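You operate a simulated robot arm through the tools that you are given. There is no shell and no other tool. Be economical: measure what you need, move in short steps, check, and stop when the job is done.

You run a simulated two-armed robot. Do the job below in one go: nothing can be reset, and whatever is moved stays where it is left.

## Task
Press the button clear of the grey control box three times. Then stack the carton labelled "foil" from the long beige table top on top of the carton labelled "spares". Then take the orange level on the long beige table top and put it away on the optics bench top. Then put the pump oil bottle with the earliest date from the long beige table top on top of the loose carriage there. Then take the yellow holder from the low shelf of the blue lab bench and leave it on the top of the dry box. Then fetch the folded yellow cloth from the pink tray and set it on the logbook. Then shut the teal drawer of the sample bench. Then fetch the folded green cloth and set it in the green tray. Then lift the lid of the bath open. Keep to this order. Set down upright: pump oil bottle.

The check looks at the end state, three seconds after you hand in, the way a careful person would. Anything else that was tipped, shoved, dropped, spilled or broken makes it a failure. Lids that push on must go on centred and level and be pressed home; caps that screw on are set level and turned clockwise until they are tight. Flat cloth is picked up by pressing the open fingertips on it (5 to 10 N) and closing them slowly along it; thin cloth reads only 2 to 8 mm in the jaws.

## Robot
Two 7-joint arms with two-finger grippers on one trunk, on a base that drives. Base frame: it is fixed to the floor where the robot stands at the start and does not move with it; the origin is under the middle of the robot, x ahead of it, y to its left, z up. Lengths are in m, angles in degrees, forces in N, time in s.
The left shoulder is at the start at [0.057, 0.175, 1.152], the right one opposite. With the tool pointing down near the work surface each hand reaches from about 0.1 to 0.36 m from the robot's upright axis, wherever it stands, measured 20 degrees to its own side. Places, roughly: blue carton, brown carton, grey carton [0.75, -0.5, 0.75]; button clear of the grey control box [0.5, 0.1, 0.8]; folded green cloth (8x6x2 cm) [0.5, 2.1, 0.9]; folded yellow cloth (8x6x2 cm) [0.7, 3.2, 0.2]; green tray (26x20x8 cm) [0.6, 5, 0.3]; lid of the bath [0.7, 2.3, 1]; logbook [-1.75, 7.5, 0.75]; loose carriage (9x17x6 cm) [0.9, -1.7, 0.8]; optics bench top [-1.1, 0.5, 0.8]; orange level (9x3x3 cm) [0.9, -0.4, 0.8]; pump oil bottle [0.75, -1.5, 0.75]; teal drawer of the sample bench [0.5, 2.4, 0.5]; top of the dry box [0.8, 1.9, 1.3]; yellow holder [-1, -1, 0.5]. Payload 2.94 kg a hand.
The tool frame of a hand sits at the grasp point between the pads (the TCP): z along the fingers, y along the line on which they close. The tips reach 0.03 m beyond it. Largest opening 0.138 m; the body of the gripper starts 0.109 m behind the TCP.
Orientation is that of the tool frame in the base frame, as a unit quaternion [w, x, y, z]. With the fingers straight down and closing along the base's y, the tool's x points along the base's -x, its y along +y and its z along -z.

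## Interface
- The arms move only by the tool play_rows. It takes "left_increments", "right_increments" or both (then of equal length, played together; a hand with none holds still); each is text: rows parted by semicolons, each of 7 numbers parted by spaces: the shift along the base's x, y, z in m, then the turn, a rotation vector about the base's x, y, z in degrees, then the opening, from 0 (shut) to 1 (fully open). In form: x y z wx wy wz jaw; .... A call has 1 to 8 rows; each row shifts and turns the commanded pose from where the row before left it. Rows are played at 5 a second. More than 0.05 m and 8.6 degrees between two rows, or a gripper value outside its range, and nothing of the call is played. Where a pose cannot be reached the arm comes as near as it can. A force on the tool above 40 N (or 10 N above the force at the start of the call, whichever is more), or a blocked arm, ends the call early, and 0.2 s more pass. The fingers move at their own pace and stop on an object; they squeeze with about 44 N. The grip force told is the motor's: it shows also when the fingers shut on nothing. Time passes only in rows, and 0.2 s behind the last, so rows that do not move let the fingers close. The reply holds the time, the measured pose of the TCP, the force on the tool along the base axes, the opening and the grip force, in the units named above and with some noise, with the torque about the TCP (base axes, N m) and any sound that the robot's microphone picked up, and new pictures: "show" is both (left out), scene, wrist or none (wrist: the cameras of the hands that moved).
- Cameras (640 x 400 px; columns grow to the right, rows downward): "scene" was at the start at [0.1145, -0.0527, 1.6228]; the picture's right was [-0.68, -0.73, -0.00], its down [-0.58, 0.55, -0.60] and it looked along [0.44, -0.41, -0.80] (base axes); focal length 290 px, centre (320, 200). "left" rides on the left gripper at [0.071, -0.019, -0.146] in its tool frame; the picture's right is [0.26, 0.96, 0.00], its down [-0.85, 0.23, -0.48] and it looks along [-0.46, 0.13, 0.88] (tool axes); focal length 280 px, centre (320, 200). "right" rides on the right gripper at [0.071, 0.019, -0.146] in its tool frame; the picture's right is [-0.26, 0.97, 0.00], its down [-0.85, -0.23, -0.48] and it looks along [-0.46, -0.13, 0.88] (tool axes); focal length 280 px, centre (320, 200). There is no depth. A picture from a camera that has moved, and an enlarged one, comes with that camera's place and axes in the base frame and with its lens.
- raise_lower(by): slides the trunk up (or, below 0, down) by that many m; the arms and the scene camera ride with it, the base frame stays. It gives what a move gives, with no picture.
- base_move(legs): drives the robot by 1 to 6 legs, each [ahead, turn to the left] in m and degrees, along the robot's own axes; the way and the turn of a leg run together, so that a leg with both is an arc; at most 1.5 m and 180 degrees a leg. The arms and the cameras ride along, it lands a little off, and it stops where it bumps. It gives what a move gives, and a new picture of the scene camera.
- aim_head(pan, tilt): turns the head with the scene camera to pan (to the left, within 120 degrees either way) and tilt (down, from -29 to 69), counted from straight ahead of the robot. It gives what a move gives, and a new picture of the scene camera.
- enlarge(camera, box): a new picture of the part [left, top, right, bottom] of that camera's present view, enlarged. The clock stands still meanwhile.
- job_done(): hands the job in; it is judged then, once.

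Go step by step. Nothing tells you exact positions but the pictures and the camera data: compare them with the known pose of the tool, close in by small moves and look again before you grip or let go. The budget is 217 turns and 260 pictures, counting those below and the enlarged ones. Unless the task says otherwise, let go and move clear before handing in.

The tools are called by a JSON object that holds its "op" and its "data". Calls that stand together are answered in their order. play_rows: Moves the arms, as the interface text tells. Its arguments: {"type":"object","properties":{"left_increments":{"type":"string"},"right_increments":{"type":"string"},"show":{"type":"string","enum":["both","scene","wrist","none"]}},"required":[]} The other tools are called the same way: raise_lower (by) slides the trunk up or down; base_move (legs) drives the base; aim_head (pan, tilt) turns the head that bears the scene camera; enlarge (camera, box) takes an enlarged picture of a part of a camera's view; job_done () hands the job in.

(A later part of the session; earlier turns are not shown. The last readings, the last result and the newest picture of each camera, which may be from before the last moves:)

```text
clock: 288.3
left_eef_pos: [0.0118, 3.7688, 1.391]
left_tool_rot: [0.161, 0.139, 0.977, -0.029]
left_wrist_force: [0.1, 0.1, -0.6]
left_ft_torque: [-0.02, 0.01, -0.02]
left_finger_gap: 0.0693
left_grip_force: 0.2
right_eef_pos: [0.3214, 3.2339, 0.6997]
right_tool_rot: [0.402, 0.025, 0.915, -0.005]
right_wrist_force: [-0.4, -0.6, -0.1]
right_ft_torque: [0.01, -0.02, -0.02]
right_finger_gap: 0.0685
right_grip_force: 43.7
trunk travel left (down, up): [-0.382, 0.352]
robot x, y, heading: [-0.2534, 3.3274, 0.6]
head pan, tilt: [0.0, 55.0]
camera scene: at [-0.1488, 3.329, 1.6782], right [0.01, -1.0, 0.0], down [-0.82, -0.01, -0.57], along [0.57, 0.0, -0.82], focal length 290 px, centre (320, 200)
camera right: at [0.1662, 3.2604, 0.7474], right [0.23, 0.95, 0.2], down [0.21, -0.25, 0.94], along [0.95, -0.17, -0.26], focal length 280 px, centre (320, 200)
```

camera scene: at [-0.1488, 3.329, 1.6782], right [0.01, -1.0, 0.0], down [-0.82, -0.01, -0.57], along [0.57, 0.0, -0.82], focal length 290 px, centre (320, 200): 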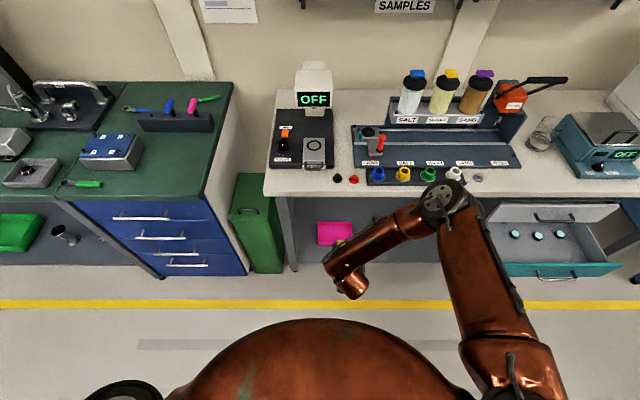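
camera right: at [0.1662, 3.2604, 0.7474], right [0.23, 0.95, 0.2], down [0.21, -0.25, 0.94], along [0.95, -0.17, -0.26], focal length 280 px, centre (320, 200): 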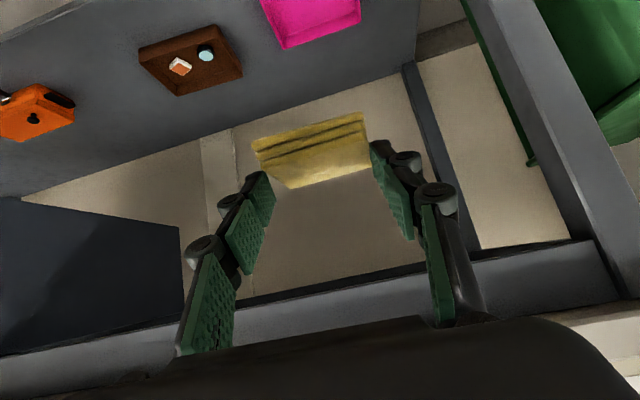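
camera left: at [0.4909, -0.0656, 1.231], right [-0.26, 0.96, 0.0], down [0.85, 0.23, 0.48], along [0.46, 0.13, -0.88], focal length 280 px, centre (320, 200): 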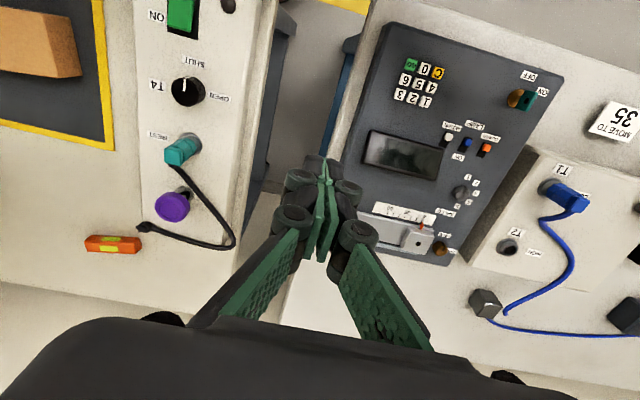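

Cloth secure. I back off 4 cm, raise the trunk, and turn up the aisle toward the logbook.

{"op": "base_move", "data": {"legs": [[-0.035, 0]]}}

{"op": "raise_lower", "data": {"by": 0.3}}

{"op": "base_move", "data": {"legs": [[0.05, 0], [0, 85], [1.0, 0]]}}

{"op": "aim_head", "data": {"pan": 15, "tilt": 15}}

```text
clock: 289.2
left_eef_pos: [-0.0268, 3.7692, 1.3902]
left_tool_rot: [0.163, 0.138, 0.977, -0.028]
left_wrist_force: [-1.3, 0.4, 0.2]
left_ft_torque: [0.0, -0.14, 0.0]
left_finger_gap: 0.0687
left_grip_force: 0.0
right_eef_pos: [0.284, 3.2345, 0.6997]
right_tool_rot: [0.404, 0.025, 0.914, -0.006]
right_wrist_force: [0.5, 1.2, -0.5]
right_ft_torque: [0.0, 0.0, -0.02]
right_finger_gap: 0.0686
right_grip_force: 43.8
trunk travel left (down, up): [-0.382, 0.352]
robot x, y, heading: [-0.2914, 3.3259, 0.3]
head pan, tilt: [0.0, 55.0]
camera scene: at [-0.1883, 3.3289, 1.6785], right [0.01, -1.0, 0.0], down [-0.82, -0.01, -0.58], along [0.58, 0.0, -0.82], focal length 290 px, centre (320, 200)
```

scene: 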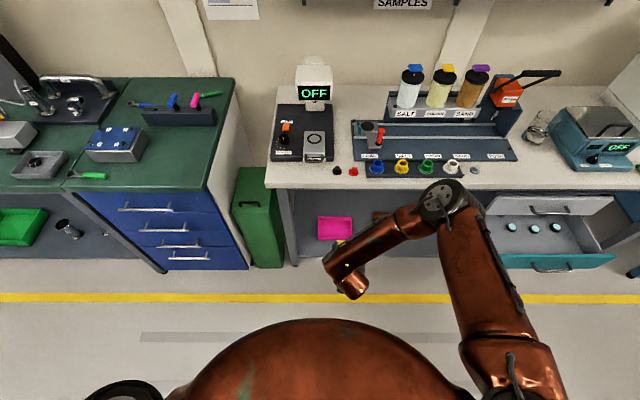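

```text
clock: 292.2
left_eef_pos: [-0.0245, 3.7702, 1.6901]
left_tool_rot: [0.161, 0.138, 0.977, -0.028]
left_wrist_force: [0.8, -0.2, 0.0]
left_ft_torque: [0.03, 0.0, 0.0]
left_finger_gap: 0.0691
left_grip_force: 0.1
right_eef_pos: [0.2849, 3.2334, 0.9997]
right_tool_rot: [0.402, 0.025, 0.915, -0.005]
right_wrist_force: [-0.1, 0.5, -0.9]
right_ft_torque: [-0.02, -0.02, 0.01]
right_finger_gap: 0.0684
right_grip_force: 43.6
trunk travel left (down, up): [-0.682, 0.052]
robot x, y, heading: [-0.2855, 3.3295, 0.2]
head pan, tilt: [0.0, 55.0]
```

```text
clock: 301.8
left_eef_pos: [-0.6293, 4.648, 1.6904]
left_tool_rot: [0.136, -0.576, 0.801, 0.092]
left_wrist_force: [0.0, -0.4, 0.1]
left_ft_torque: [0.02, 0.0, 0.02]
left_finger_gap: 0.0691
left_grip_force: 0.1
right_eef_pos: [-0.0812, 4.9343, 0.9993]
right_tool_rot: [0.294, -0.615, 0.678, 0.275]
right_wrist_force: [-0.4, 0.0, 0.2]
right_ft_torque: [0.0, 0.0, -0.02]
right_finger_gap: 0.0684
right_grip_force: 44.0
trunk travel left (down, up): [-0.682, 0.052]
robot x, y, heading: [-0.2018, 4.3646, 87.9]
head pan, tilt: [0.0, 55.0]
camera scene: at [-0.199, 4.4176, 1.978], right [1.0, -0.04, 0.0], down [-0.03, -0.82, -0.57], along [0.02, 0.57, -0.82], focal length 290 px, centre (320, 200)
```

scene: 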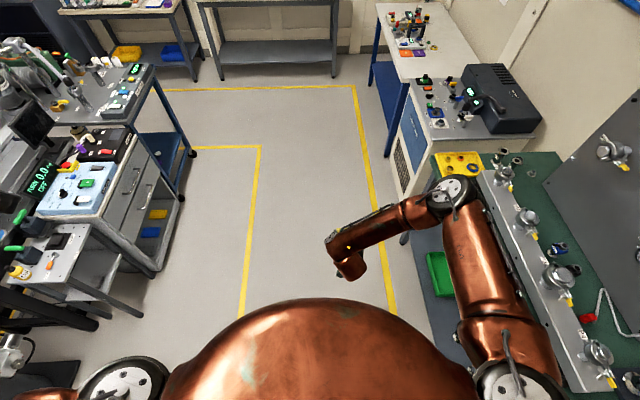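

```text
clock: 302.8
left_eef_pos: [-0.629, 4.6483, 1.6921]
left_tool_rot: [0.135, -0.576, 0.801, 0.092]
left_wrist_force: [0.3, -0.7, 0.0]
left_ft_torque: [-0.02, 0.0, -0.01]
left_finger_gap: 0.0691
left_grip_force: 0.0
right_eef_pos: [-0.0814, 4.9351, 0.9993]
right_tool_rot: [0.295, -0.615, 0.678, 0.274]
right_wrist_force: [0.7, 0.2, 0.2]
right_ft_torque: [0.03, 0.0, -0.05]
right_finger_gap: 0.0682
right_grip_force: 44.1
trunk travel left (down, up): [-0.682, 0.052]
robot x, y, heading: [-0.1995, 4.3678, 88.2]
head pan, tilt: [15.0, 15.0]
camera scene: at [-0.2224, 4.4367, 2.0381], right [0.97, 0.22, 0.0], down [0.06, -0.25, -0.97], along [-0.22, 0.94, -0.26], focal length 290 px, centre (320, 200)
```

scene: 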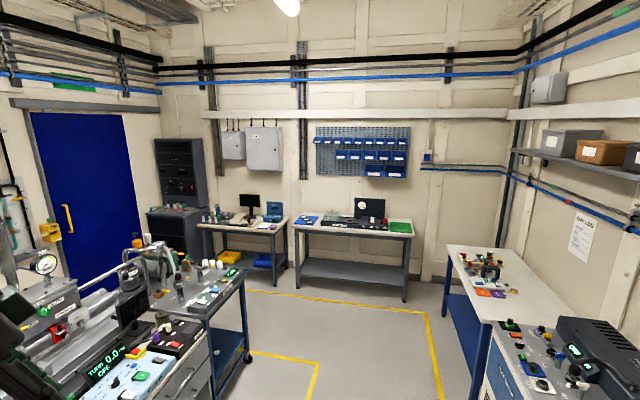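

The logbook should be on the left desk at the far wall. I zoom in there.

{"op": "enlarge", "data": {"camera": "scene", "box": [180, 180, 430, 300]}}

```text
2.56 times, centred on (305, 240) of scene
camera zoom: at [-0.2224, 4.4367, 2.0381], right [0.97, 0.22, 0.0], down [0.06, -0.25, -0.97], along [-0.22, 0.94, -0.26], focal length 743 px, centre (358, 98)
```

zoom: 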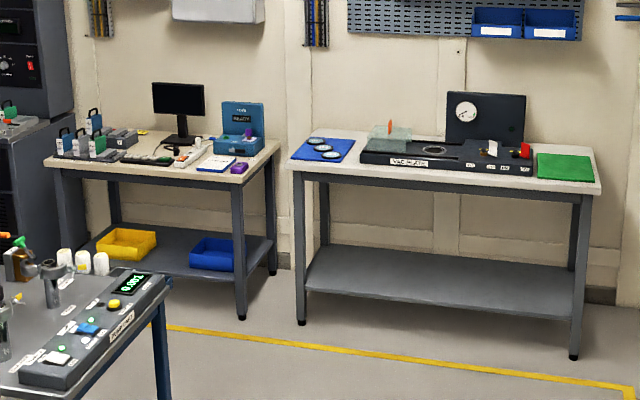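

The logbook lies at the front of the left desk, about [-1.69, 7.6]. I tuck the hand in and drive up the aisle, then left between the benches.

{"op": "play_rows", "data": {"right_increments": "0 -0.04 0.01 0 0 0 0.38;0 -0.04 0.01 0 0 0 0.38;0 -0.03 0.01 0 0 0 0.38", "show": "none"}}

{"op": "base_move", "data": {"legs": [[1.4, 1.8], [1.1, 0], [0, 90]]}}

{"op": "aim_head", "data": {"pan": -10, "tilt": 35}}

```text
clock: 303.6
left_eef_pos: [-0.6291, 4.6485, 1.6909]
left_tool_rot: [0.137, -0.576, 0.801, 0.092]
left_wrist_force: [-0.3, 0.0, 0.0]
left_ft_torque: [0.01, 0.0, 0.01]
left_finger_gap: 0.0692
left_grip_force: 0.0
right_eef_pos: [-0.0845, 4.8263, 1.03]
right_tool_rot: [0.295, -0.615, 0.678, 0.275]
right_wrist_force: [-0.1, 0.0, -0.4]
right_ft_torque: [0.02, -0.01, -0.01]
right_finger_gap: 0.0683
right_grip_force: 44.1
trunk travel left (down, up): [-0.682, 0.052]
robot x, y, heading: [-0.2036, 4.3665, 88.0]
head pan, tilt: [15.0, 15.0]
```

```text
clock: 319.8
left_eef_pos: [-0.3772, 6.4836, 1.6903]
left_tool_rot: [-0.032, 0.973, -0.164, -0.161]
left_wrist_force: [-0.5, 0.3, -0.3]
left_ft_torque: [-0.02, -0.02, -0.02]
left_finger_gap: 0.0688
left_grip_force: 0.1
right_eef_pos: [-0.5479, 7.03, 1.0288]
right_tool_rot: [-0.016, 0.914, -0.05, -0.401]
right_wrist_force: [0.3, -0.5, -0.8]
right_ft_torque: [-0.03, 0.0, 0.01]
right_finger_gap: 0.0681
right_grip_force: 43.8
trunk travel left (down, up): [-0.682, 0.052]
robot x, y, heading: [-0.0903, 6.9127, 177.1]
head pan, tilt: [15.0, 15.0]
camera scene: at [-0.1626, 6.886, 2.0382], right [-0.21, 0.98, 0.0], down [0.25, 0.06, -0.97], along [-0.94, -0.21, -0.26], focal length 290 px, centre (320, 200)
```

scene: 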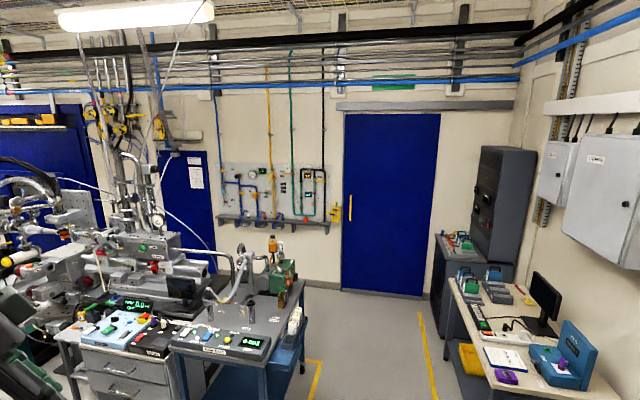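

```text
clock: 320.7
left_eef_pos: [-0.3787, 6.483, 1.6897]
left_tool_rot: [-0.032, 0.973, -0.164, -0.161]
left_wrist_force: [-0.9, 1.0, 0.8]
left_ft_torque: [0.0, 0.01, -0.04]
left_finger_gap: 0.0689
left_grip_force: 0.1
right_eef_pos: [-0.5484, 7.0303, 1.0299]
right_tool_rot: [-0.016, 0.914, -0.05, -0.403]
right_wrist_force: [1.2, -0.6, 0.3]
right_ft_torque: [-0.02, -0.03, 0.01]
right_finger_gap: 0.0681
right_grip_force: 43.8
trunk travel left (down, up): [-0.682, 0.052]
robot x, y, heading: [-0.0887, 6.9114, 177.4]
head pan, tilt: [-10.0, 35.0]
camera scene: at [-0.1575, 6.925, 2.0063], right [0.22, 0.98, 0.0], down [0.56, -0.12, -0.82], along [-0.8, 0.18, -0.57], focal length 290 px, centre (320, 200)
```

scene: 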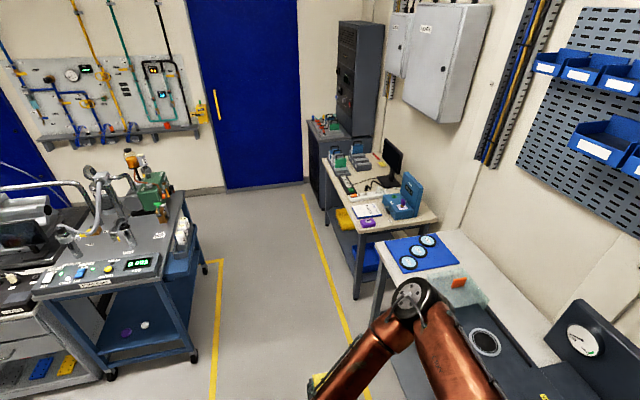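

The logbook is at about [-1.667, 7.605], with the desk front at y≈7.47. I drive left along the gap and turn to face the desk.

{"op": "base_move", "data": {"legs": [[1.45, 2.6], [0.25, 0], [0, -90]]}}

{"op": "aim_head", "data": {"pan": 0, "tilt": 50}}

```text
clock: 333.5
left_eef_pos: [-2.2696, 7.2382, 1.6895]
left_tool_rot: [0.137, -0.569, 0.806, 0.09]
left_wrist_force: [-0.2, 0.3, 0.2]
left_ft_torque: [0.0, 0.02, -0.03]
left_finger_gap: 0.0691
left_grip_force: 0.0
right_eef_pos: [-1.7216, 7.4052, 1.03]
right_tool_rot: [0.297, -0.609, 0.683, 0.273]
right_wrist_force: [-0.3, 0.0, -0.6]
right_ft_torque: [0.0, -0.03, -0.01]
right_finger_gap: 0.0684
right_grip_force: 44.3
trunk travel left (down, up): [-0.682, 0.052]
robot x, y, heading: [-1.8458, 6.9505, 86.9]
head pan, tilt: [-10.0, 35.0]
camera scene: at [-1.8285, 7.0133, 2.0062], right [0.97, -0.23, 0.0], down [-0.13, -0.56, -0.82], along [0.18, 0.8, -0.57], focal length 290 px, centre (320, 200)
```

scene: 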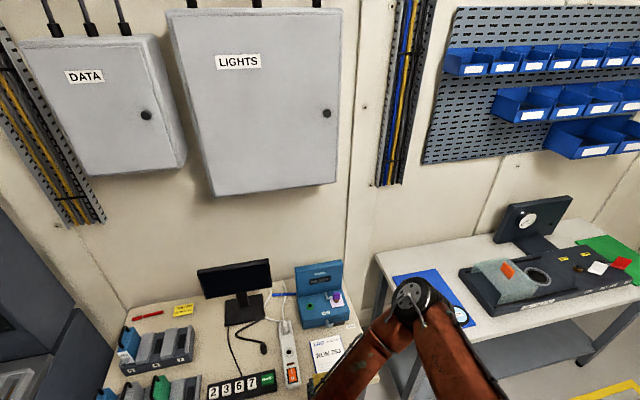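

```text
clock: 334.3
left_eef_pos: [-2.2698, 7.2377, 1.6905]
left_tool_rot: [0.136, -0.569, 0.806, 0.091]
left_wrist_force: [-0.1, 0.7, 0.3]
left_ft_torque: [0.01, 0.0, 0.0]
left_finger_gap: 0.069
left_grip_force: 0.0
right_eef_pos: [-1.7217, 7.4045, 1.0284]
right_tool_rot: [0.297, -0.61, 0.682, 0.273]
right_wrist_force: [0.3, -0.1, -0.1]
right_ft_torque: [0.0, -0.02, 0.01]
right_finger_gap: 0.0682
right_grip_force: 43.9
trunk travel left (down, up): [-0.682, 0.052]
robot x, y, heading: [-1.8441, 6.9492, 86.9]
head pan, tilt: [0.0, 50.0]
camera scene: at [-1.844, 7.0044, 1.9845], right [1.0, -0.05, 0.0], down [-0.04, -0.76, -0.64], along [0.03, 0.64, -0.77], focal length 290 px, centre (320, 200)
```

scene: 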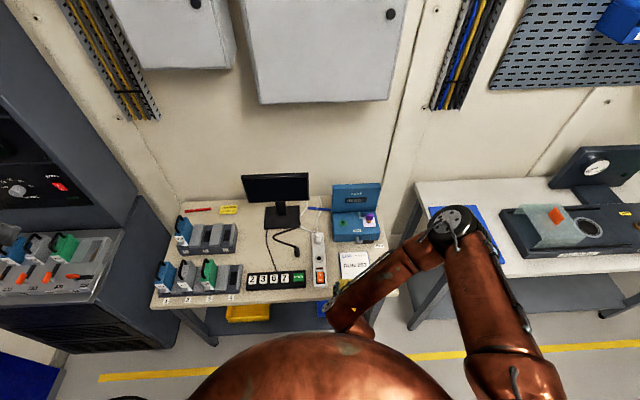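

The logbook is confirmed at about [-1.664, 7.615]. I'll bring the cloth over it and look from the wrist.

{"op": "play_rows", "data": {"right_increments": "0.012 0.038 0 0 0 0 0.38;0.012 0.038 0 0 0 0 0.38;0.012 0.038 -0.01 0 0 0 0.38;0.012 0.038 -0.02 0 0 0 0.38;0.01 0.03 -0.03 0 0 0 0.38;0 0 -0.03 0 0 0 0.38;0 0 0 0 0 0 0.38", "show": "both"}}

```text
clock: 335.9
left_eef_pos: [-2.2698, 7.2381, 1.6898]
left_tool_rot: [0.137, -0.57, 0.805, 0.091]
left_wrist_force: [0.4, 0.4, -0.1]
left_ft_torque: [-0.01, 0.02, 0.01]
left_finger_gap: 0.0692
left_grip_force: 0.1
right_eef_pos: [-1.6629, 7.5887, 0.9378]
right_tool_rot: [0.296, -0.61, 0.683, 0.273]
right_wrist_force: [-0.4, -0.3, 0.2]
right_ft_torque: [-0.03, -0.03, -0.03]
right_finger_gap: 0.0679
right_grip_force: 43.8
trunk travel left (down, up): [-0.682, 0.052]
robot x, y, heading: [-1.8464, 6.9508, 87.0]
head pan, tilt: [0.0, 50.0]
camera scene: at [-1.8443, 7.0045, 1.9845], right [1.0, -0.05, 0.0], down [-0.04, -0.77, -0.64], along [0.03, 0.64, -0.77], focal length 290 px, centre (320, 200)
camera right: at [-1.6995, 7.4365, 0.9849], right [-0.94, 0.28, 0.2], down [0.26, 0.19, 0.94], along [0.23, 0.94, -0.26], focal length 280 px, centre (320, 200)
```

scene: 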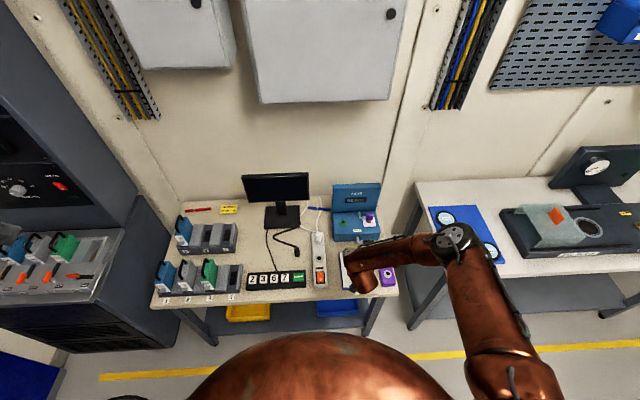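
right: 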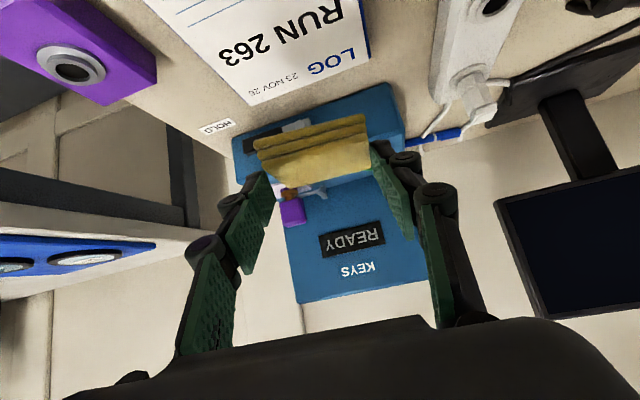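

The cloth is over the logbook (centre about [-1.657, 7.61]). I adjust slightly and lower until contact.

{"op": "play_rows", "data": {"right_increments": "0.004 0.006 -0.03 0 0 0 0.38;0 0 -0.03 0 0 0 0.38;0 0 -0.02 0 0 0 0.38;0 0 -0.008 0 0 0 0.38;0 0 -0.006 0 0 0 0.38;0 0 -0.004 0 0 0 0.38;0 0 0 0 0 0 0.38", "show": "wrist"}}

```text
clock: 337.5
left_eef_pos: [-2.2708, 7.2372, 1.6906]
left_tool_rot: [0.138, -0.57, 0.805, 0.091]
left_wrist_force: [-0.4, 0.2, -0.7]
left_ft_torque: [0.01, 0.02, -0.01]
left_finger_gap: 0.0689
left_grip_force: 0.1
right_eef_pos: [-1.6606, 7.5925, 0.8414]
right_tool_rot: [0.296, -0.61, 0.682, 0.273]
right_wrist_force: [-0.4, 0.0, -0.3]
right_ft_torque: [0.01, 0.02, 0.03]
right_finger_gap: 0.0683
right_grip_force: 44.0
trunk travel left (down, up): [-0.682, 0.052]
robot x, y, heading: [-1.8468, 6.948, 87.3]
head pan, tilt: [0.0, 50.0]
camera right: at [-1.6962, 7.4401, 0.8891], right [-0.94, 0.28, 0.2], down [0.26, 0.19, 0.94], along [0.23, 0.94, -0.26], focal length 280 px, centre (320, 200)
```

right: 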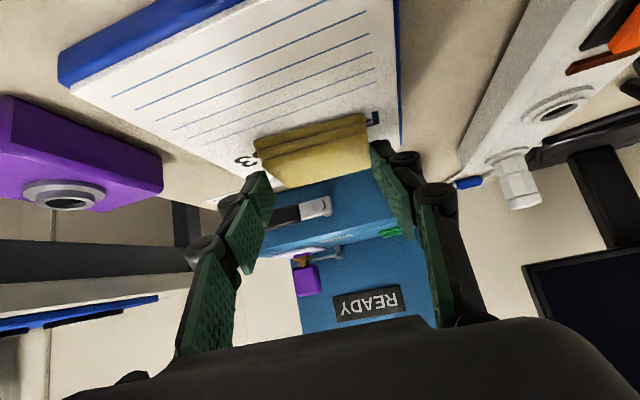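

The logbook spans x -1.72…-1.585, y 7.505…7.69, and the cloth is centred over it. Lowering in small steps.

{"op": "play_rows", "data": {"right_increments": "0.006 -0.004 -0.005 0 0 0 0.38;0 0 -0.004 0 0 0 0.38;0 0 -0.004 0 0 0 0.38;0 0 -0.003 0 0 0 0.38;0 0 -0.003 0 0 0 0.38;0 0 0 0 0 0 0.38", "show": "wrist"}}

```text
clock: 338.2
left_eef_pos: [-2.2683, 7.2336, 1.692]
left_tool_rot: [0.137, -0.569, 0.805, 0.091]
left_wrist_force: [0.4, -0.3, 0.6]
left_ft_torque: [-0.02, 0.06, 0.05]
left_finger_gap: 0.0691
left_grip_force: 0.0
right_eef_pos: [-1.6572, 7.5939, 0.8384]
right_tool_rot: [0.301, -0.608, 0.68, 0.279]
right_wrist_force: [-4.3, -15.8, 28.4]
right_ft_torque: [-0.53, -0.43, -0.29]
right_finger_gap: 0.0684
right_grip_force: 43.7
trunk travel left (down, up): [-0.682, 0.052]
robot x, y, heading: [-1.8487, 6.9444, 86.9]
head pan, tilt: [0.0, 50.0]
stopped in row 3 (right hand): the force on the tool passed its limit at 46 N (the readings are from after the stop); the commanded pose is now the measured one
camera right: at [-1.6931, 7.4398, 0.8844], right [-0.94, 0.27, 0.21], down [0.26, 0.18, 0.95], along [0.22, 0.94, -0.24], focal length 280 px, centre (320, 200)
```

right: 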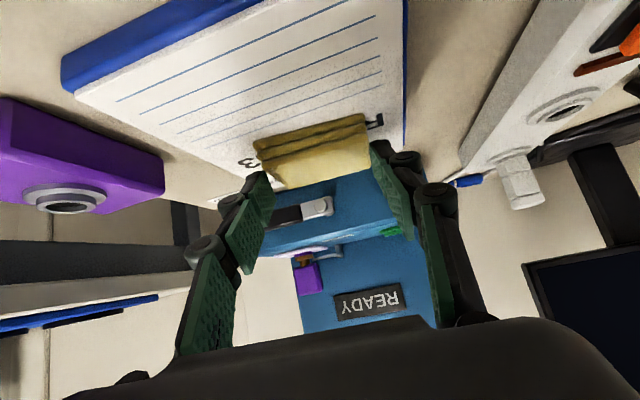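

Contact is made. I ease up 2 mm, open the fingers and withdraw back along the tool axis.

{"op": "play_rows", "data": {"right_increments": "0 0 0.003 0 0 0 0.45;0 0 0 0 0 0 0.6;0 0 0 0 0 0 0.7;0 0 0.005 0 0 0 0.75;0 -0.02 0.025 0 0 0 0.75;0 -0.03 0.03 0 0 0 0.75;0 -0.03 0.03 0 0 0 0.75;0 -0.03 0.03 0 0 0 0.75", "show": "wrist"}}

```text
clock: 340.0
left_eef_pos: [-2.2702, 7.236, 1.6908]
left_tool_rot: [0.137, -0.57, 0.805, 0.09]
left_wrist_force: [0.0, 0.3, 0.6]
left_ft_torque: [0.04, -0.02, -0.03]
left_finger_gap: 0.0692
left_grip_force: 0.1
right_eef_pos: [-1.6573, 7.4829, 0.9581]
right_tool_rot: [0.3, -0.609, 0.68, 0.276]
right_wrist_force: [0.5, -0.5, 0.1]
right_ft_torque: [0.01, -0.03, 0.03]
right_finger_gap: 0.1039
right_grip_force: 0.0
trunk travel left (down, up): [-0.682, 0.052]
robot x, y, heading: [-1.8464, 6.9469, 86.9]
head pan, tilt: [0.0, 50.0]
camera right: at [-1.6939, 7.3297, 1.0044], right [-0.94, 0.28, 0.21], down [0.26, 0.19, 0.95], along [0.22, 0.94, -0.25], focal length 280 px, centre (320, 200)
```

right: 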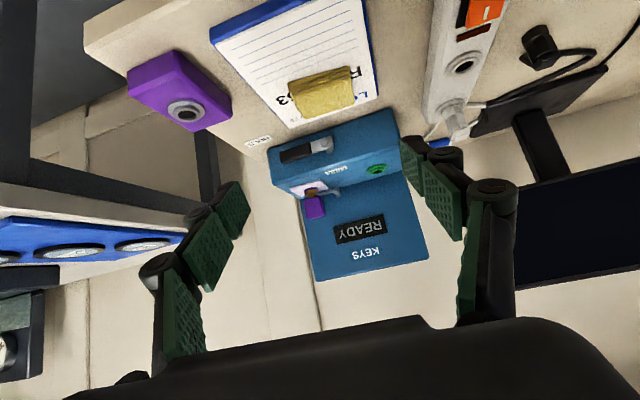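

The yellow cloth rests on the logbook. Next, the teal drawer: I retract and drive back down the aisle.

{"op": "play_rows", "data": {"right_increments": "0 -0.04 0.02 0 0 0 0.75;0 -0.04 0.02 0 0 0 0.75;0 0 0.03 0 0 0 0.5", "show": "none"}}

{"op": "base_move", "data": {"legs": [[0, -87], [1.45, 0], [0.2, 0], [0, -90], [1.5, 0], [1.5, 0]]}}

```text
clock: 340.8
left_eef_pos: [-2.2712, 7.2392, 1.6888]
left_tool_rot: [0.136, -0.57, 0.805, 0.091]
left_wrist_force: [-0.2, 0.7, 0.9]
left_ft_torque: [-0.04, 0.0, 0.03]
left_finger_gap: 0.0691
left_grip_force: 0.0
right_eef_pos: [-1.6558, 7.4044, 1.0283]
right_tool_rot: [0.299, -0.61, 0.68, 0.276]
right_wrist_force: [0.6, -0.3, -0.2]
right_ft_torque: [0.0, -0.01, 0.01]
right_finger_gap: 0.0695
right_grip_force: 0.0
trunk travel left (down, up): [-0.682, 0.052]
robot x, y, heading: [-1.8461, 6.9488, 87.1]
head pan, tilt: [0.0, 50.0]
```

```text
clock: 371.2
left_eef_pos: [0.1537, 3.6886, 1.6905]
left_tool_rot: [0.092, 0.8, 0.577, -0.137]
left_wrist_force: [-0.2, -1.2, 0.9]
left_ft_torque: [-0.02, -0.03, 0.0]
left_finger_gap: 0.0688
left_grip_force: 0.0
right_eef_pos: [-0.4586, 3.5126, 1.0282]
right_tool_rot: [0.279, 0.675, 0.615, -0.298]
right_wrist_force: [-0.2, -0.1, 0.0]
right_ft_torque: [-0.01, 0.01, -0.03]
right_finger_gap: 0.069
right_grip_force: 0.1
trunk travel left (down, up): [-0.682, 0.052]
robot x, y, heading: [-0.2737, 3.9736, -92.1]
head pan, tilt: [0.0, 50.0]
camera scene: at [-0.2769, 3.9116, 1.9845], right [-1.0, 0.03, 0.0], down [0.03, 0.77, -0.64], along [-0.02, -0.64, -0.77], focal length 290 px, centre (320, 200)
```

scene: 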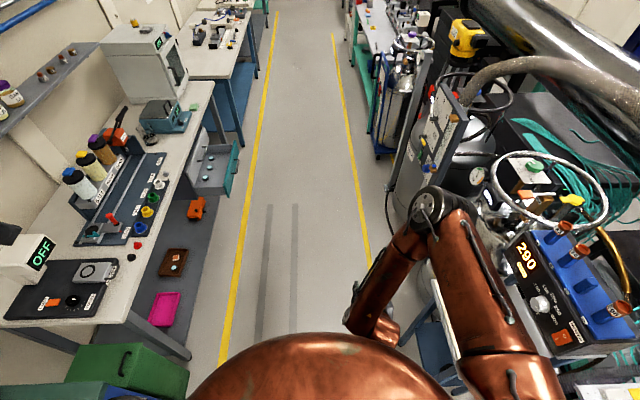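

The drawer front is at about x 0.27, y 2.17–2.58, z≈0.55. I drive to face it.

{"op": "base_move", "data": {"legs": [[1.45, 1.5], [0, 90.5]]}}

{"op": "aim_head", "data": {"pan": -5, "tilt": 55}}

```text
clock: 382.1
left_eef_pos: [-0.0261, 2.9373, 1.6894]
left_tool_rot: [0.161, 0.166, 0.972, -0.032]
left_wrist_force: [-0.2, -0.3, 0.3]
left_ft_torque: [-0.02, 0.02, 0.0]
left_finger_gap: 0.0689
left_grip_force: 0.0
right_eef_pos: [0.1406, 2.3226, 1.0271]
right_tool_rot: [0.408, 0.052, 0.912, -0.018]
right_wrist_force: [-1.4, -0.2, 0.1]
right_ft_torque: [0.01, 0.02, 0.0]
right_finger_gap: 0.0689
right_grip_force: 0.1
trunk travel left (down, up): [-0.682, 0.052]
robot x, y, heading: [-0.3174, 2.518, -3.0]
head pan, tilt: [0.0, 50.0]
camera scene: at [-0.2579, 2.5086, 1.9845], right [-0.05, -1.0, 0.0], down [-0.77, 0.04, -0.64], along [0.64, -0.03, -0.77], focal length 290 px, centre (320, 200)
```

scene: 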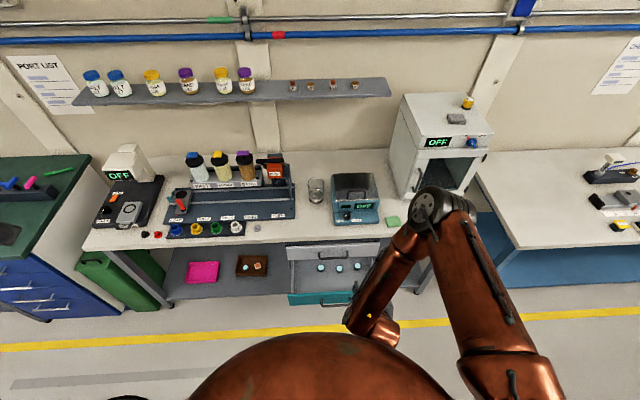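

```text
clock: 382.8
left_eef_pos: [-0.0268, 2.9367, 1.6908]
left_tool_rot: [0.161, 0.167, 0.972, -0.033]
left_wrist_force: [0.2, -0.4, 0.1]
left_ft_torque: [-0.04, 0.03, 0.03]
left_finger_gap: 0.069
left_grip_force: 0.2
right_eef_pos: [0.14, 2.3217, 1.0276]
right_tool_rot: [0.407, 0.051, 0.912, -0.017]
right_wrist_force: [-0.1, -0.6, -0.1]
right_ft_torque: [-0.03, -0.02, -0.02]
right_finger_gap: 0.069
right_grip_force: 0.1
trunk travel left (down, up): [-0.682, 0.052]
robot x, y, heading: [-0.3135, 2.5133, -2.8]
head pan, tilt: [-5.0, 55.0]
camera scene: at [-0.2635, 2.5028, 1.978], right [-0.14, -0.99, 0.0], down [-0.81, 0.11, -0.57], along [0.57, -0.08, -0.82], focal length 290 px, centre (320, 200)
```

scene: 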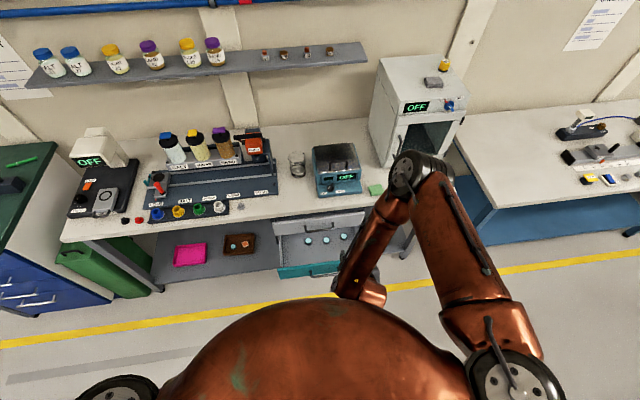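

I'll shift the right hand in front of the drawer centre (y≈2.42), make it nearly horizontal with closed jaws, and lower to drawer height.

{"op": "play_rows", "data": {"right_increments": "0.005 0.025 0 0 -7 0 0.3;0.005 0.025 0 0 -7 0 0;0.005 0.025 0 0 -7 0 0;0.005 0.025 0 0 -7 0 0;0 0 0 0 0 0 0", "show": "none"}}

{"op": "raise_lower", "data": {"by": -0.4}}

{"op": "aim_head", "data": {"pan": 0, "tilt": 60}}

```text
clock: 384.0
left_eef_pos: [-0.0263, 2.9363, 1.6889]
left_tool_rot: [0.161, 0.167, 0.972, -0.033]
left_wrist_force: [1.2, -0.3, 0.1]
left_ft_torque: [0.04, 0.02, -0.02]
left_finger_gap: 0.0688
left_grip_force: 0.1
right_eef_pos: [0.1597, 2.4241, 1.0273]
right_tool_rot: [0.615, 0.053, 0.787, -0.004]
right_wrist_force: [-0.2, 0.0, -0.2]
right_ft_torque: [-0.03, 0.01, -0.03]
right_finger_gap: 0.0003
right_grip_force: 28.4
trunk travel left (down, up): [-0.682, 0.052]
robot x, y, heading: [-0.3157, 2.5109, -2.9]
head pan, tilt: [-5.0, 55.0]
```

```text
clock: 387.8
left_eef_pos: [-0.0274, 2.9364, 1.2911]
left_tool_rot: [0.162, 0.167, 0.972, -0.033]
left_wrist_force: [-0.1, -0.2, 0.1]
left_ft_torque: [0.0, 0.0, -0.03]
left_finger_gap: 0.0691
left_grip_force: 0.0
right_eef_pos: [0.159, 2.4217, 0.6285]
right_tool_rot: [0.616, 0.054, 0.786, -0.004]
right_wrist_force: [-0.8, -0.6, -0.2]
right_ft_torque: [-0.04, -0.03, -0.05]
right_finger_gap: 0.0
right_grip_force: 28.4
trunk travel left (down, up): [-0.282, 0.452]
robot x, y, heading: [-0.3178, 2.5156, -2.8]
head pan, tilt: [-5.0, 55.0]
```

```text
clock: 388.5
left_eef_pos: [-0.025, 2.9366, 1.2898]
left_tool_rot: [0.161, 0.166, 0.972, -0.032]
left_wrist_force: [-0.4, -0.8, 0.1]
left_ft_torque: [-0.01, 0.0, 0.01]
left_finger_gap: 0.0692
left_grip_force: 0.0
right_eef_pos: [0.1603, 2.4223, 0.6282]
right_tool_rot: [0.616, 0.053, 0.786, -0.004]
right_wrist_force: [-0.6, 0.0, 0.0]
right_ft_torque: [0.01, 0.02, 0.01]
right_finger_gap: 0.0
right_grip_force: 28.7
trunk travel left (down, up): [-0.282, 0.452]
robot x, y, heading: [-0.3141, 2.514, -3.0]
head pan, tilt: [0.0, 60.0]
camera scene: at [-0.1618, 2.5038, 1.5707], right [-0.05, -1.0, 0.0], down [-0.86, 0.04, -0.5], along [0.5, -0.03, -0.87], focal length 290 px, centre (320, 200)
```

scene: 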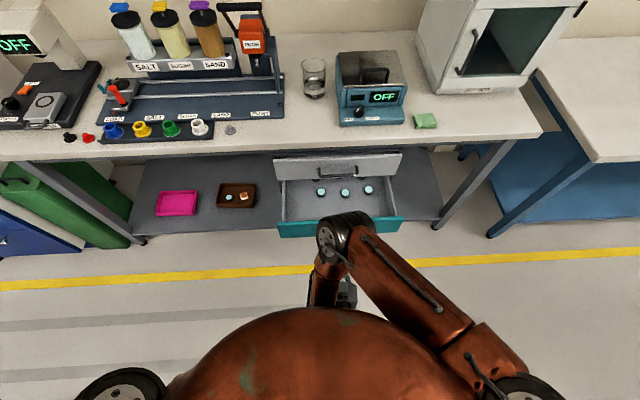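

The drawer front runs y 2.16–2.65 at x≈0.30. I'll lower another 12 cm to mid-front height and see it from the wrist.

{"op": "raise_lower", "data": {"by": -0.12}}

{"op": "play_rows", "data": {"right_increments": "0 -0.005 0 0 0 0 0;0 -0.01 0 0 0 0 0;0 0 0 0 0 0 0", "show": "wrist"}}

```text
clock: 390.0
left_eef_pos: [-0.0274, 2.9362, 1.1703]
left_tool_rot: [0.162, 0.167, 0.972, -0.033]
left_wrist_force: [0.5, 0.2, 0.1]
left_ft_torque: [0.01, 0.0, 0.04]
left_finger_gap: 0.0688
left_grip_force: 0.1
right_eef_pos: [0.1593, 2.4224, 0.5084]
right_tool_rot: [0.616, 0.053, 0.786, -0.003]
right_wrist_force: [-0.5, 1.0, -0.2]
right_ft_torque: [0.03, 0.03, 0.02]
right_finger_gap: 0.0
right_grip_force: 29.0
trunk travel left (down, up): [-0.162, 0.572]
robot x, y, heading: [-0.314, 2.5123, -3.2]
head pan, tilt: [0.0, 60.0]
```

```text
clock: 390.8
left_eef_pos: [-0.0259, 2.9367, 1.1708]
left_tool_rot: [0.16, 0.167, 0.972, -0.033]
left_wrist_force: [0.1, 0.5, -0.1]
left_ft_torque: [0.0, -0.03, 0.05]
left_finger_gap: 0.069
left_grip_force: 0.1
right_eef_pos: [0.1613, 2.4066, 0.508]
right_tool_rot: [0.613, 0.055, 0.788, -0.006]
right_wrist_force: [0.2, 0.1, 0.5]
right_ft_torque: [0.01, -0.03, 0.02]
right_finger_gap: 0.0001
right_grip_force: 28.2
trunk travel left (down, up): [-0.162, 0.572]
robot x, y, heading: [-0.3145, 2.514, -3.1]
head pan, tilt: [0.0, 60.0]
camera right: at [0.0053, 2.4419, 0.4785], right [0.15, 0.94, 0.31], down [-0.28, -0.26, 0.93], along [0.95, -0.23, 0.22], focal length 280 px, centre (320, 200)
```

right: 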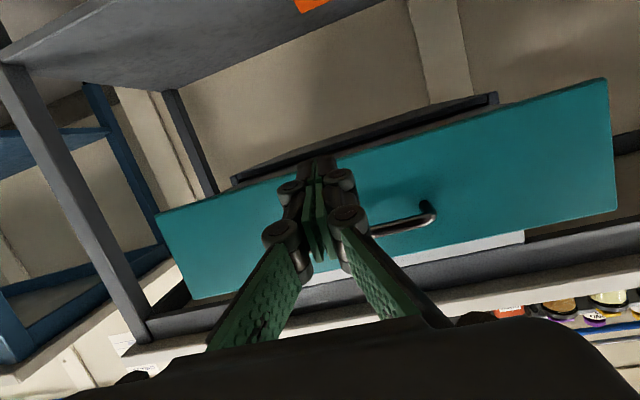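

The fingertips would pass below the panel; its middle is about 6 cm higher (z≈0.57). I'll raise the hand and then push forward with the arm.

{"op": "play_rows", "data": {"right_increments": "0 0 0.03 0 0 0 0;0 0 0.03 0 0 0 0;0.03 0 0 0 0 0 0;0.03 0 0 0 0 0 0;0.02 0 0 0 0 0 0;0 0 0 0 0 0 0", "show": "wrist"}}

```text
clock: 392.2
left_eef_pos: [-0.026, 2.9359, 1.17]
left_tool_rot: [0.16, 0.167, 0.972, -0.033]
left_wrist_force: [-0.4, 0.2, -0.2]
left_ft_torque: [0.01, 0.03, 0.0]
left_finger_gap: 0.0692
left_grip_force: 0.2
right_eef_pos: [0.2401, 2.4086, 0.5663]
right_tool_rot: [0.615, 0.053, 0.787, -0.004]
right_wrist_force: [-1.1, -2.0, -3.5]
right_ft_torque: [-0.03, 0.12, -0.04]
right_finger_gap: 0.0002
right_grip_force: 28.3
trunk travel left (down, up): [-0.162, 0.572]
robot x, y, heading: [-0.3166, 2.512, -3.0]
head pan, tilt: [0.0, 60.0]
camera right: at [0.0842, 2.4421, 0.5355], right [0.15, 0.94, 0.31], down [-0.28, -0.26, 0.92], along [0.95, -0.22, 0.22], focal length 280 px, centre (320, 200)
```

right: 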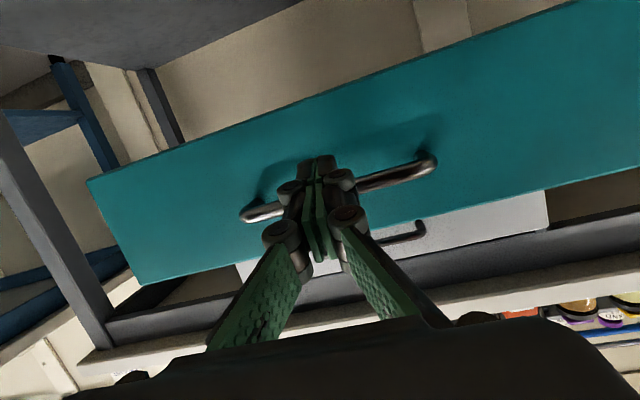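

The fingertips are just under the handle at the panel. I'll drop slightly and push forward.

{"op": "play_rows", "data": {"right_increments": "0 0 -0.008 0 0 0 0;0.02 0 0 0 0 0 0;0.03 0 0 0 0 0 0;0.03 0 0 0 0 0 0;0.03 0 0 0 0 0 0;0.03 0 0 0 0 0 0", "show": "wrist"}}

```text
clock: 393.6
left_eef_pos: [-0.0252, 2.9363, 1.1687]
left_tool_rot: [0.161, 0.167, 0.972, -0.034]
left_wrist_force: [0.1, 0.7, -0.1]
left_ft_torque: [-0.02, 0.01, -0.02]
left_finger_gap: 0.0688
left_grip_force: 0.2
right_eef_pos: [0.3826, 2.406, 0.5577]
right_tool_rot: [0.615, 0.053, 0.787, -0.004]
right_wrist_force: [2.8, 3.1, -8.6]
right_ft_torque: [-0.16, 0.06, -0.05]
right_finger_gap: 0.0
right_grip_force: 28.0
trunk travel left (down, up): [-0.162, 0.572]
robot x, y, heading: [-0.3133, 2.5115, -3.0]
head pan, tilt: [0.0, 60.0]
camera right: at [0.2261, 2.4413, 0.5273], right [0.15, 0.94, 0.31], down [-0.28, -0.26, 0.92], along [0.95, -0.22, 0.22], focal length 280 px, centre (320, 200)
```

right: 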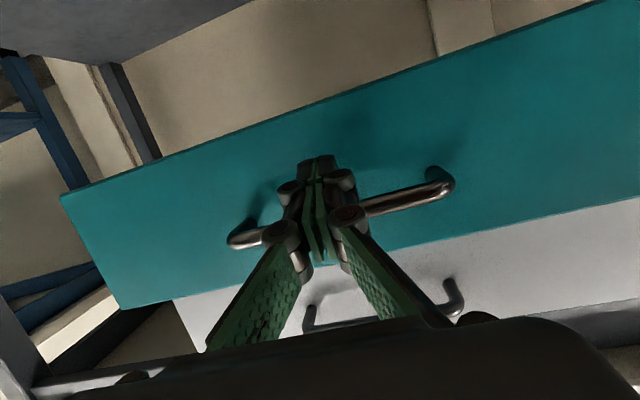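

The drawer is moving in smoothly. I keep pushing.

{"op": "play_rows", "data": {"right_increments": "0.03 0 0 0 0 0 0;0.03 0 0 0 0 0 0;0.03 0 0 0 0 0 0;0.02 0 0 0 0 0 0;0.02 0 0 0 0 0 0;0 0 0 0 0 0 0", "show": "wrist"}}

```text
clock: 394.3
left_eef_pos: [-0.0259, 2.9362, 1.1702]
left_tool_rot: [0.161, 0.167, 0.972, -0.033]
left_wrist_force: [1.1, 0.2, -0.2]
left_ft_torque: [0.02, 0.09, -0.06]
left_finger_gap: 0.0691
left_grip_force: 0.1
right_eef_pos: [0.4475, 2.4049, 0.556]
right_tool_rot: [0.613, 0.057, 0.788, -0.007]
right_wrist_force: [-13.5, -1.0, 7.1]
right_ft_torque: [0.05, -0.32, -0.02]
right_finger_gap: 0.0
right_grip_force: 28.8
trunk travel left (down, up): [-0.162, 0.572]
robot x, y, heading: [-0.3129, 2.5133, -3.0]
head pan, tilt: [0.0, 60.0]
stopped in row 3 (right hand): the force on the tool passed its limit at 82 N (the readings are from after the stop); the commanded pose is now the measured one
camera right: at [0.2914, 2.4417, 0.5253], right [0.16, 0.94, 0.31], down [-0.28, -0.26, 0.93], along [0.95, -0.23, 0.22], focal length 280 px, centre (320, 200)
```

right: 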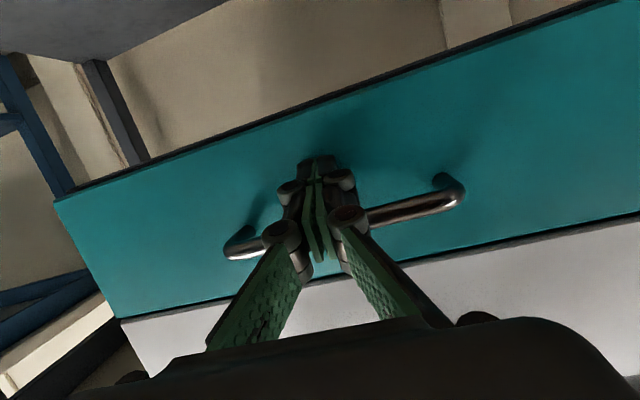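

It hit the stop and looks flush. I back out straight, slightly downward to clear the handle, and check.

{"op": "play_rows", "data": {"right_increments": "-0.004 0 -0.008 0 0 0 0;-0.02 0 -0.004 0 0 0 0;-0.03 0 0 0 0 0 0;-0.04 0 0 0 0 0 0;-0.04 0 0 0 0 0 0;-0.04 0 0 0 0 0 0;-0.04 0 0 0 0 0 0;-0.04 0 0 0 0 0 0", "show": "both"}}

```text
clock: 396.1
left_eef_pos: [-0.0239, 2.9359, 1.1706]
left_tool_rot: [0.16, 0.167, 0.972, -0.033]
left_wrist_force: [0.0, -0.2, -0.1]
left_ft_torque: [0.04, -0.02, -0.02]
left_finger_gap: 0.069
left_grip_force: 0.1
right_eef_pos: [0.1948, 2.4043, 0.5428]
right_tool_rot: [0.613, 0.057, 0.788, -0.007]
right_wrist_force: [-0.1, -0.5, 0.4]
right_ft_torque: [-0.01, 0.04, 0.03]
right_finger_gap: 0.0001
right_grip_force: 28.2
trunk travel left (down, up): [-0.162, 0.572]
robot x, y, heading: [-0.3157, 2.5137, -2.8]
head pan, tilt: [0.0, 60.0]
camera scene: at [-0.0652, 2.4986, 1.4426], right [-0.05, -1.0, 0.0], down [-0.86, 0.05, -0.5], along [0.5, -0.03, -0.87], focal length 290 px, centre (320, 200)
camera right: at [0.0382, 2.4404, 0.5124], right [0.16, 0.94, 0.31], down [-0.28, -0.26, 0.93], along [0.95, -0.23, 0.22], focal length 280 px, centre (320, 200)
```

scene: 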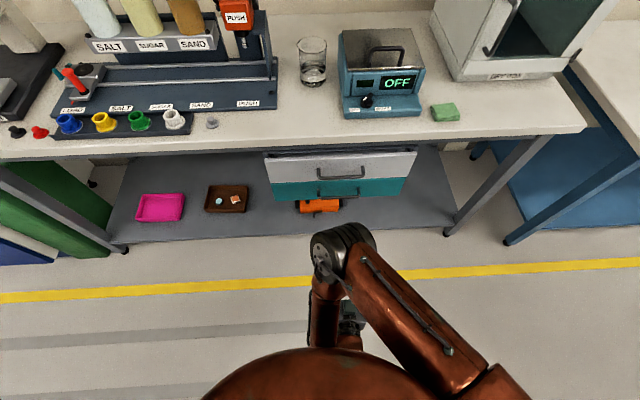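
right: 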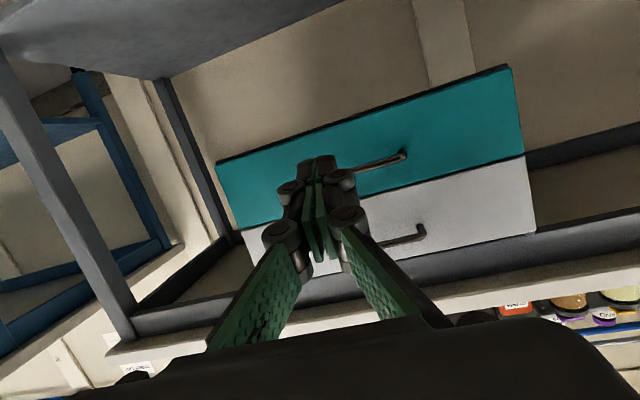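

The drawer is shut flush. Next is the green cloth at about [0.50, 2.14, 0.9]; I raise the trunk, straighten the hand downward, and reposition.

{"op": "raise_lower", "data": {"by": 0.4}}

{"op": "play_rows", "data": {"right_increments": "0 0 0.04 0 8.5 0 0.5;0 0 0.04 0 8.5 0 1;0 0 0.04 0 8.5 0 1;0 0 0.04 0 8.5 0 1;0 0 0.04 0 8.5 0 1;0 0 0 0 8.5 0 1;0 0 0 0 8.5 0 1;0 0 0 0 8.5 0 1", "show": "none"}}

{"op": "base_move", "data": {"legs": [[0, -47], [0.38, 0], [0, 50]]}}

{"op": "aim_head", "data": {"pan": 0, "tilt": 50}}

```text
clock: 400.0
left_eef_pos: [-0.0249, 2.9361, 1.5703]
left_tool_rot: [0.16, 0.168, 0.972, -0.034]
left_wrist_force: [1.0, 0.4, -0.9]
left_ft_torque: [-0.01, -0.01, -0.04]
left_finger_gap: 0.0684
left_grip_force: 0.0
right_eef_pos: [0.1945, 2.4059, 0.943]
right_tool_rot: [0.613, 0.055, 0.788, -0.006]
right_wrist_force: [-0.7, -0.2, 0.8]
right_ft_torque: [0.01, -0.02, -0.01]
right_finger_gap: 0.0001
right_grip_force: 27.9
trunk travel left (down, up): [-0.562, 0.172]
robot x, y, heading: [-0.3126, 2.5123, -3.3]
head pan, tilt: [0.0, 60.0]
```

```text
clock: 401.8
left_eef_pos: [-0.0243, 2.9343, 1.5694]
left_tool_rot: [0.16, 0.167, 0.972, -0.033]
left_wrist_force: [0.9, 0.7, -0.1]
left_ft_torque: [0.02, 0.06, 0.0]
left_finger_gap: 0.0688
left_grip_force: 0.1
right_eef_pos: [0.1959, 2.4034, 1.1422]
right_tool_rot: [0.066, 0.044, 0.996, -0.037]
right_wrist_force: [0.5, -0.4, -0.4]
right_ft_torque: [0.02, 0.06, 0.03]
right_finger_gap: 0.1381
right_grip_force: 0.0
trunk travel left (down, up): [-0.562, 0.172]
robot x, y, heading: [-0.3145, 2.5131, -3.0]
head pan, tilt: [0.0, 60.0]
```

```text
clock: 408.5
left_eef_pos: [0.1833, 2.6804, 1.5698]
left_tool_rot: [0.161, 0.124, 0.979, -0.026]
left_wrist_force: [-0.4, 0.4, -0.3]
left_ft_torque: [-0.01, -0.05, 0.0]
left_finger_gap: 0.0687
left_grip_force: 0.1
right_eef_pos: [0.451, 2.1717, 1.1421]
right_tool_rot: [0.069, -0.002, 0.997, -0.034]
right_wrist_force: [0.1, -0.6, 0.8]
right_ft_torque: [-0.01, 0.02, -0.01]
right_finger_gap: 0.138
right_grip_force: 0.1
trunk travel left (down, up): [-0.562, 0.172]
robot x, y, heading: [-0.0697, 2.2342, 2.2]
head pan, tilt: [0.0, 60.0]
camera scene: at [-0.0144, 2.2336, 1.8521], right [0.04, -1.0, 0.0], down [-0.87, -0.03, -0.5], along [0.5, 0.02, -0.87], focal length 290 px, centre (320, 200)
```

scene: 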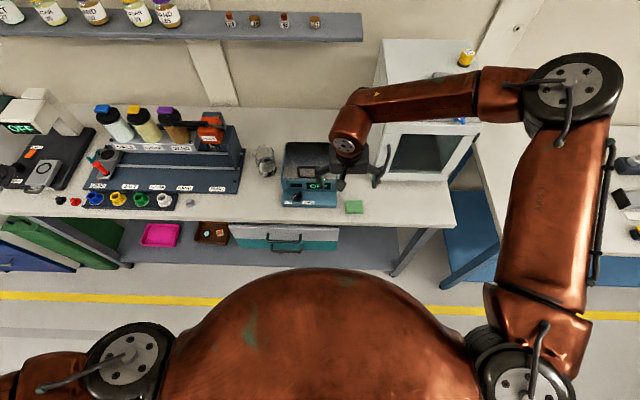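

```text
clock: 409.2
left_eef_pos: [0.1835, 2.6796, 1.5699]
left_tool_rot: [0.161, 0.123, 0.979, -0.026]
left_wrist_force: [-0.3, 0.0, -0.2]
left_ft_torque: [-0.02, 0.02, -0.01]
left_finger_gap: 0.0691
left_grip_force: 0.0
right_eef_pos: [0.4513, 2.1711, 1.1428]
right_tool_rot: [0.069, -0.002, 0.997, -0.033]
right_wrist_force: [-0.4, -0.1, 1.0]
right_ft_torque: [0.02, 0.02, -0.01]
right_finger_gap: 0.138
right_grip_force: 0.0
trunk travel left (down, up): [-0.562, 0.172]
robot x, y, heading: [-0.0679, 2.2313, 2.2]
head pan, tilt: [0.0, 50.0]
camera scene: at [-0.0044, 2.2344, 1.8646], right [0.04, -1.0, 0.0], down [-0.77, -0.03, -0.64], along [0.64, 0.02, -0.77], focal length 290 px, centre (320, 200)
```

scene: 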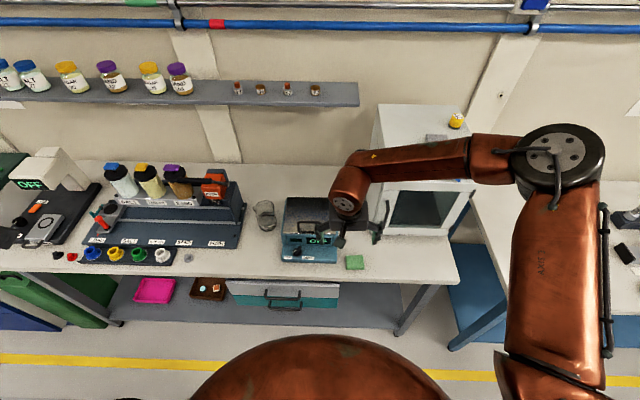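

I'll pitch the right hand forward about 47° again (convenient for the low tray later) and move to a stand-off above the green cloth.

{"op": "play_rows", "data": {"right_increments": "-0.006 -0.008 -0.03 0.7 -8 0 0.8;-0.006 -0.008 -0.03 0.7 -8 0 0.8;-0.006 -0.008 -0.03 0.7 -8 0 0.8;-0.006 -0.008 -0.03 0.7 -8 0 0.8;-0.004 -0.008 -0.03 0.7 -8 0 0.8;0 0 0 0 0 0 0.8", "show": "wrist"}}

```text
clock: 410.6
left_eef_pos: [0.1826, 2.6812, 1.5699]
left_tool_rot: [0.162, 0.123, 0.979, -0.027]
left_wrist_force: [-0.3, -0.9, 0.2]
left_ft_torque: [0.01, 0.0, 0.01]
left_finger_gap: 0.069
left_grip_force: 0.1
right_eef_pos: [0.4235, 2.1321, 0.9955]
right_tool_rot: [0.408, 0.013, 0.913, -0.003]
right_wrist_force: [0.2, -0.3, 0.9]
right_ft_torque: [0.02, 0.01, 0.03]
right_finger_gap: 0.1103
right_grip_force: 0.1
trunk travel left (down, up): [-0.562, 0.172]
robot x, y, heading: [-0.069, 2.2328, 2.2]
head pan, tilt: [0.0, 50.0]
camera right: at [0.2682, 2.1554, 1.0419], right [0.2, 0.96, 0.2], down [0.21, -0.24, 0.95], along [0.96, -0.15, -0.25], focal length 280 px, centre (320, 200)
```

right: 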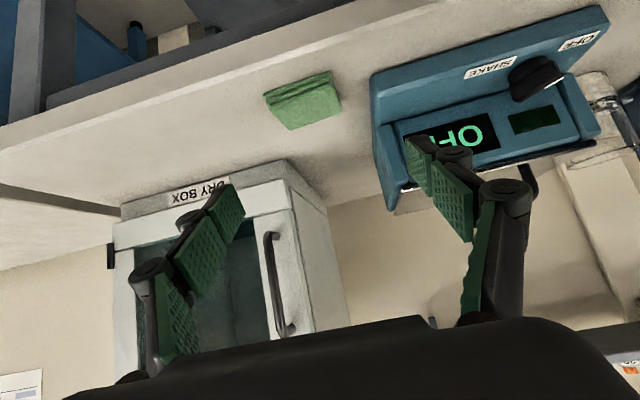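

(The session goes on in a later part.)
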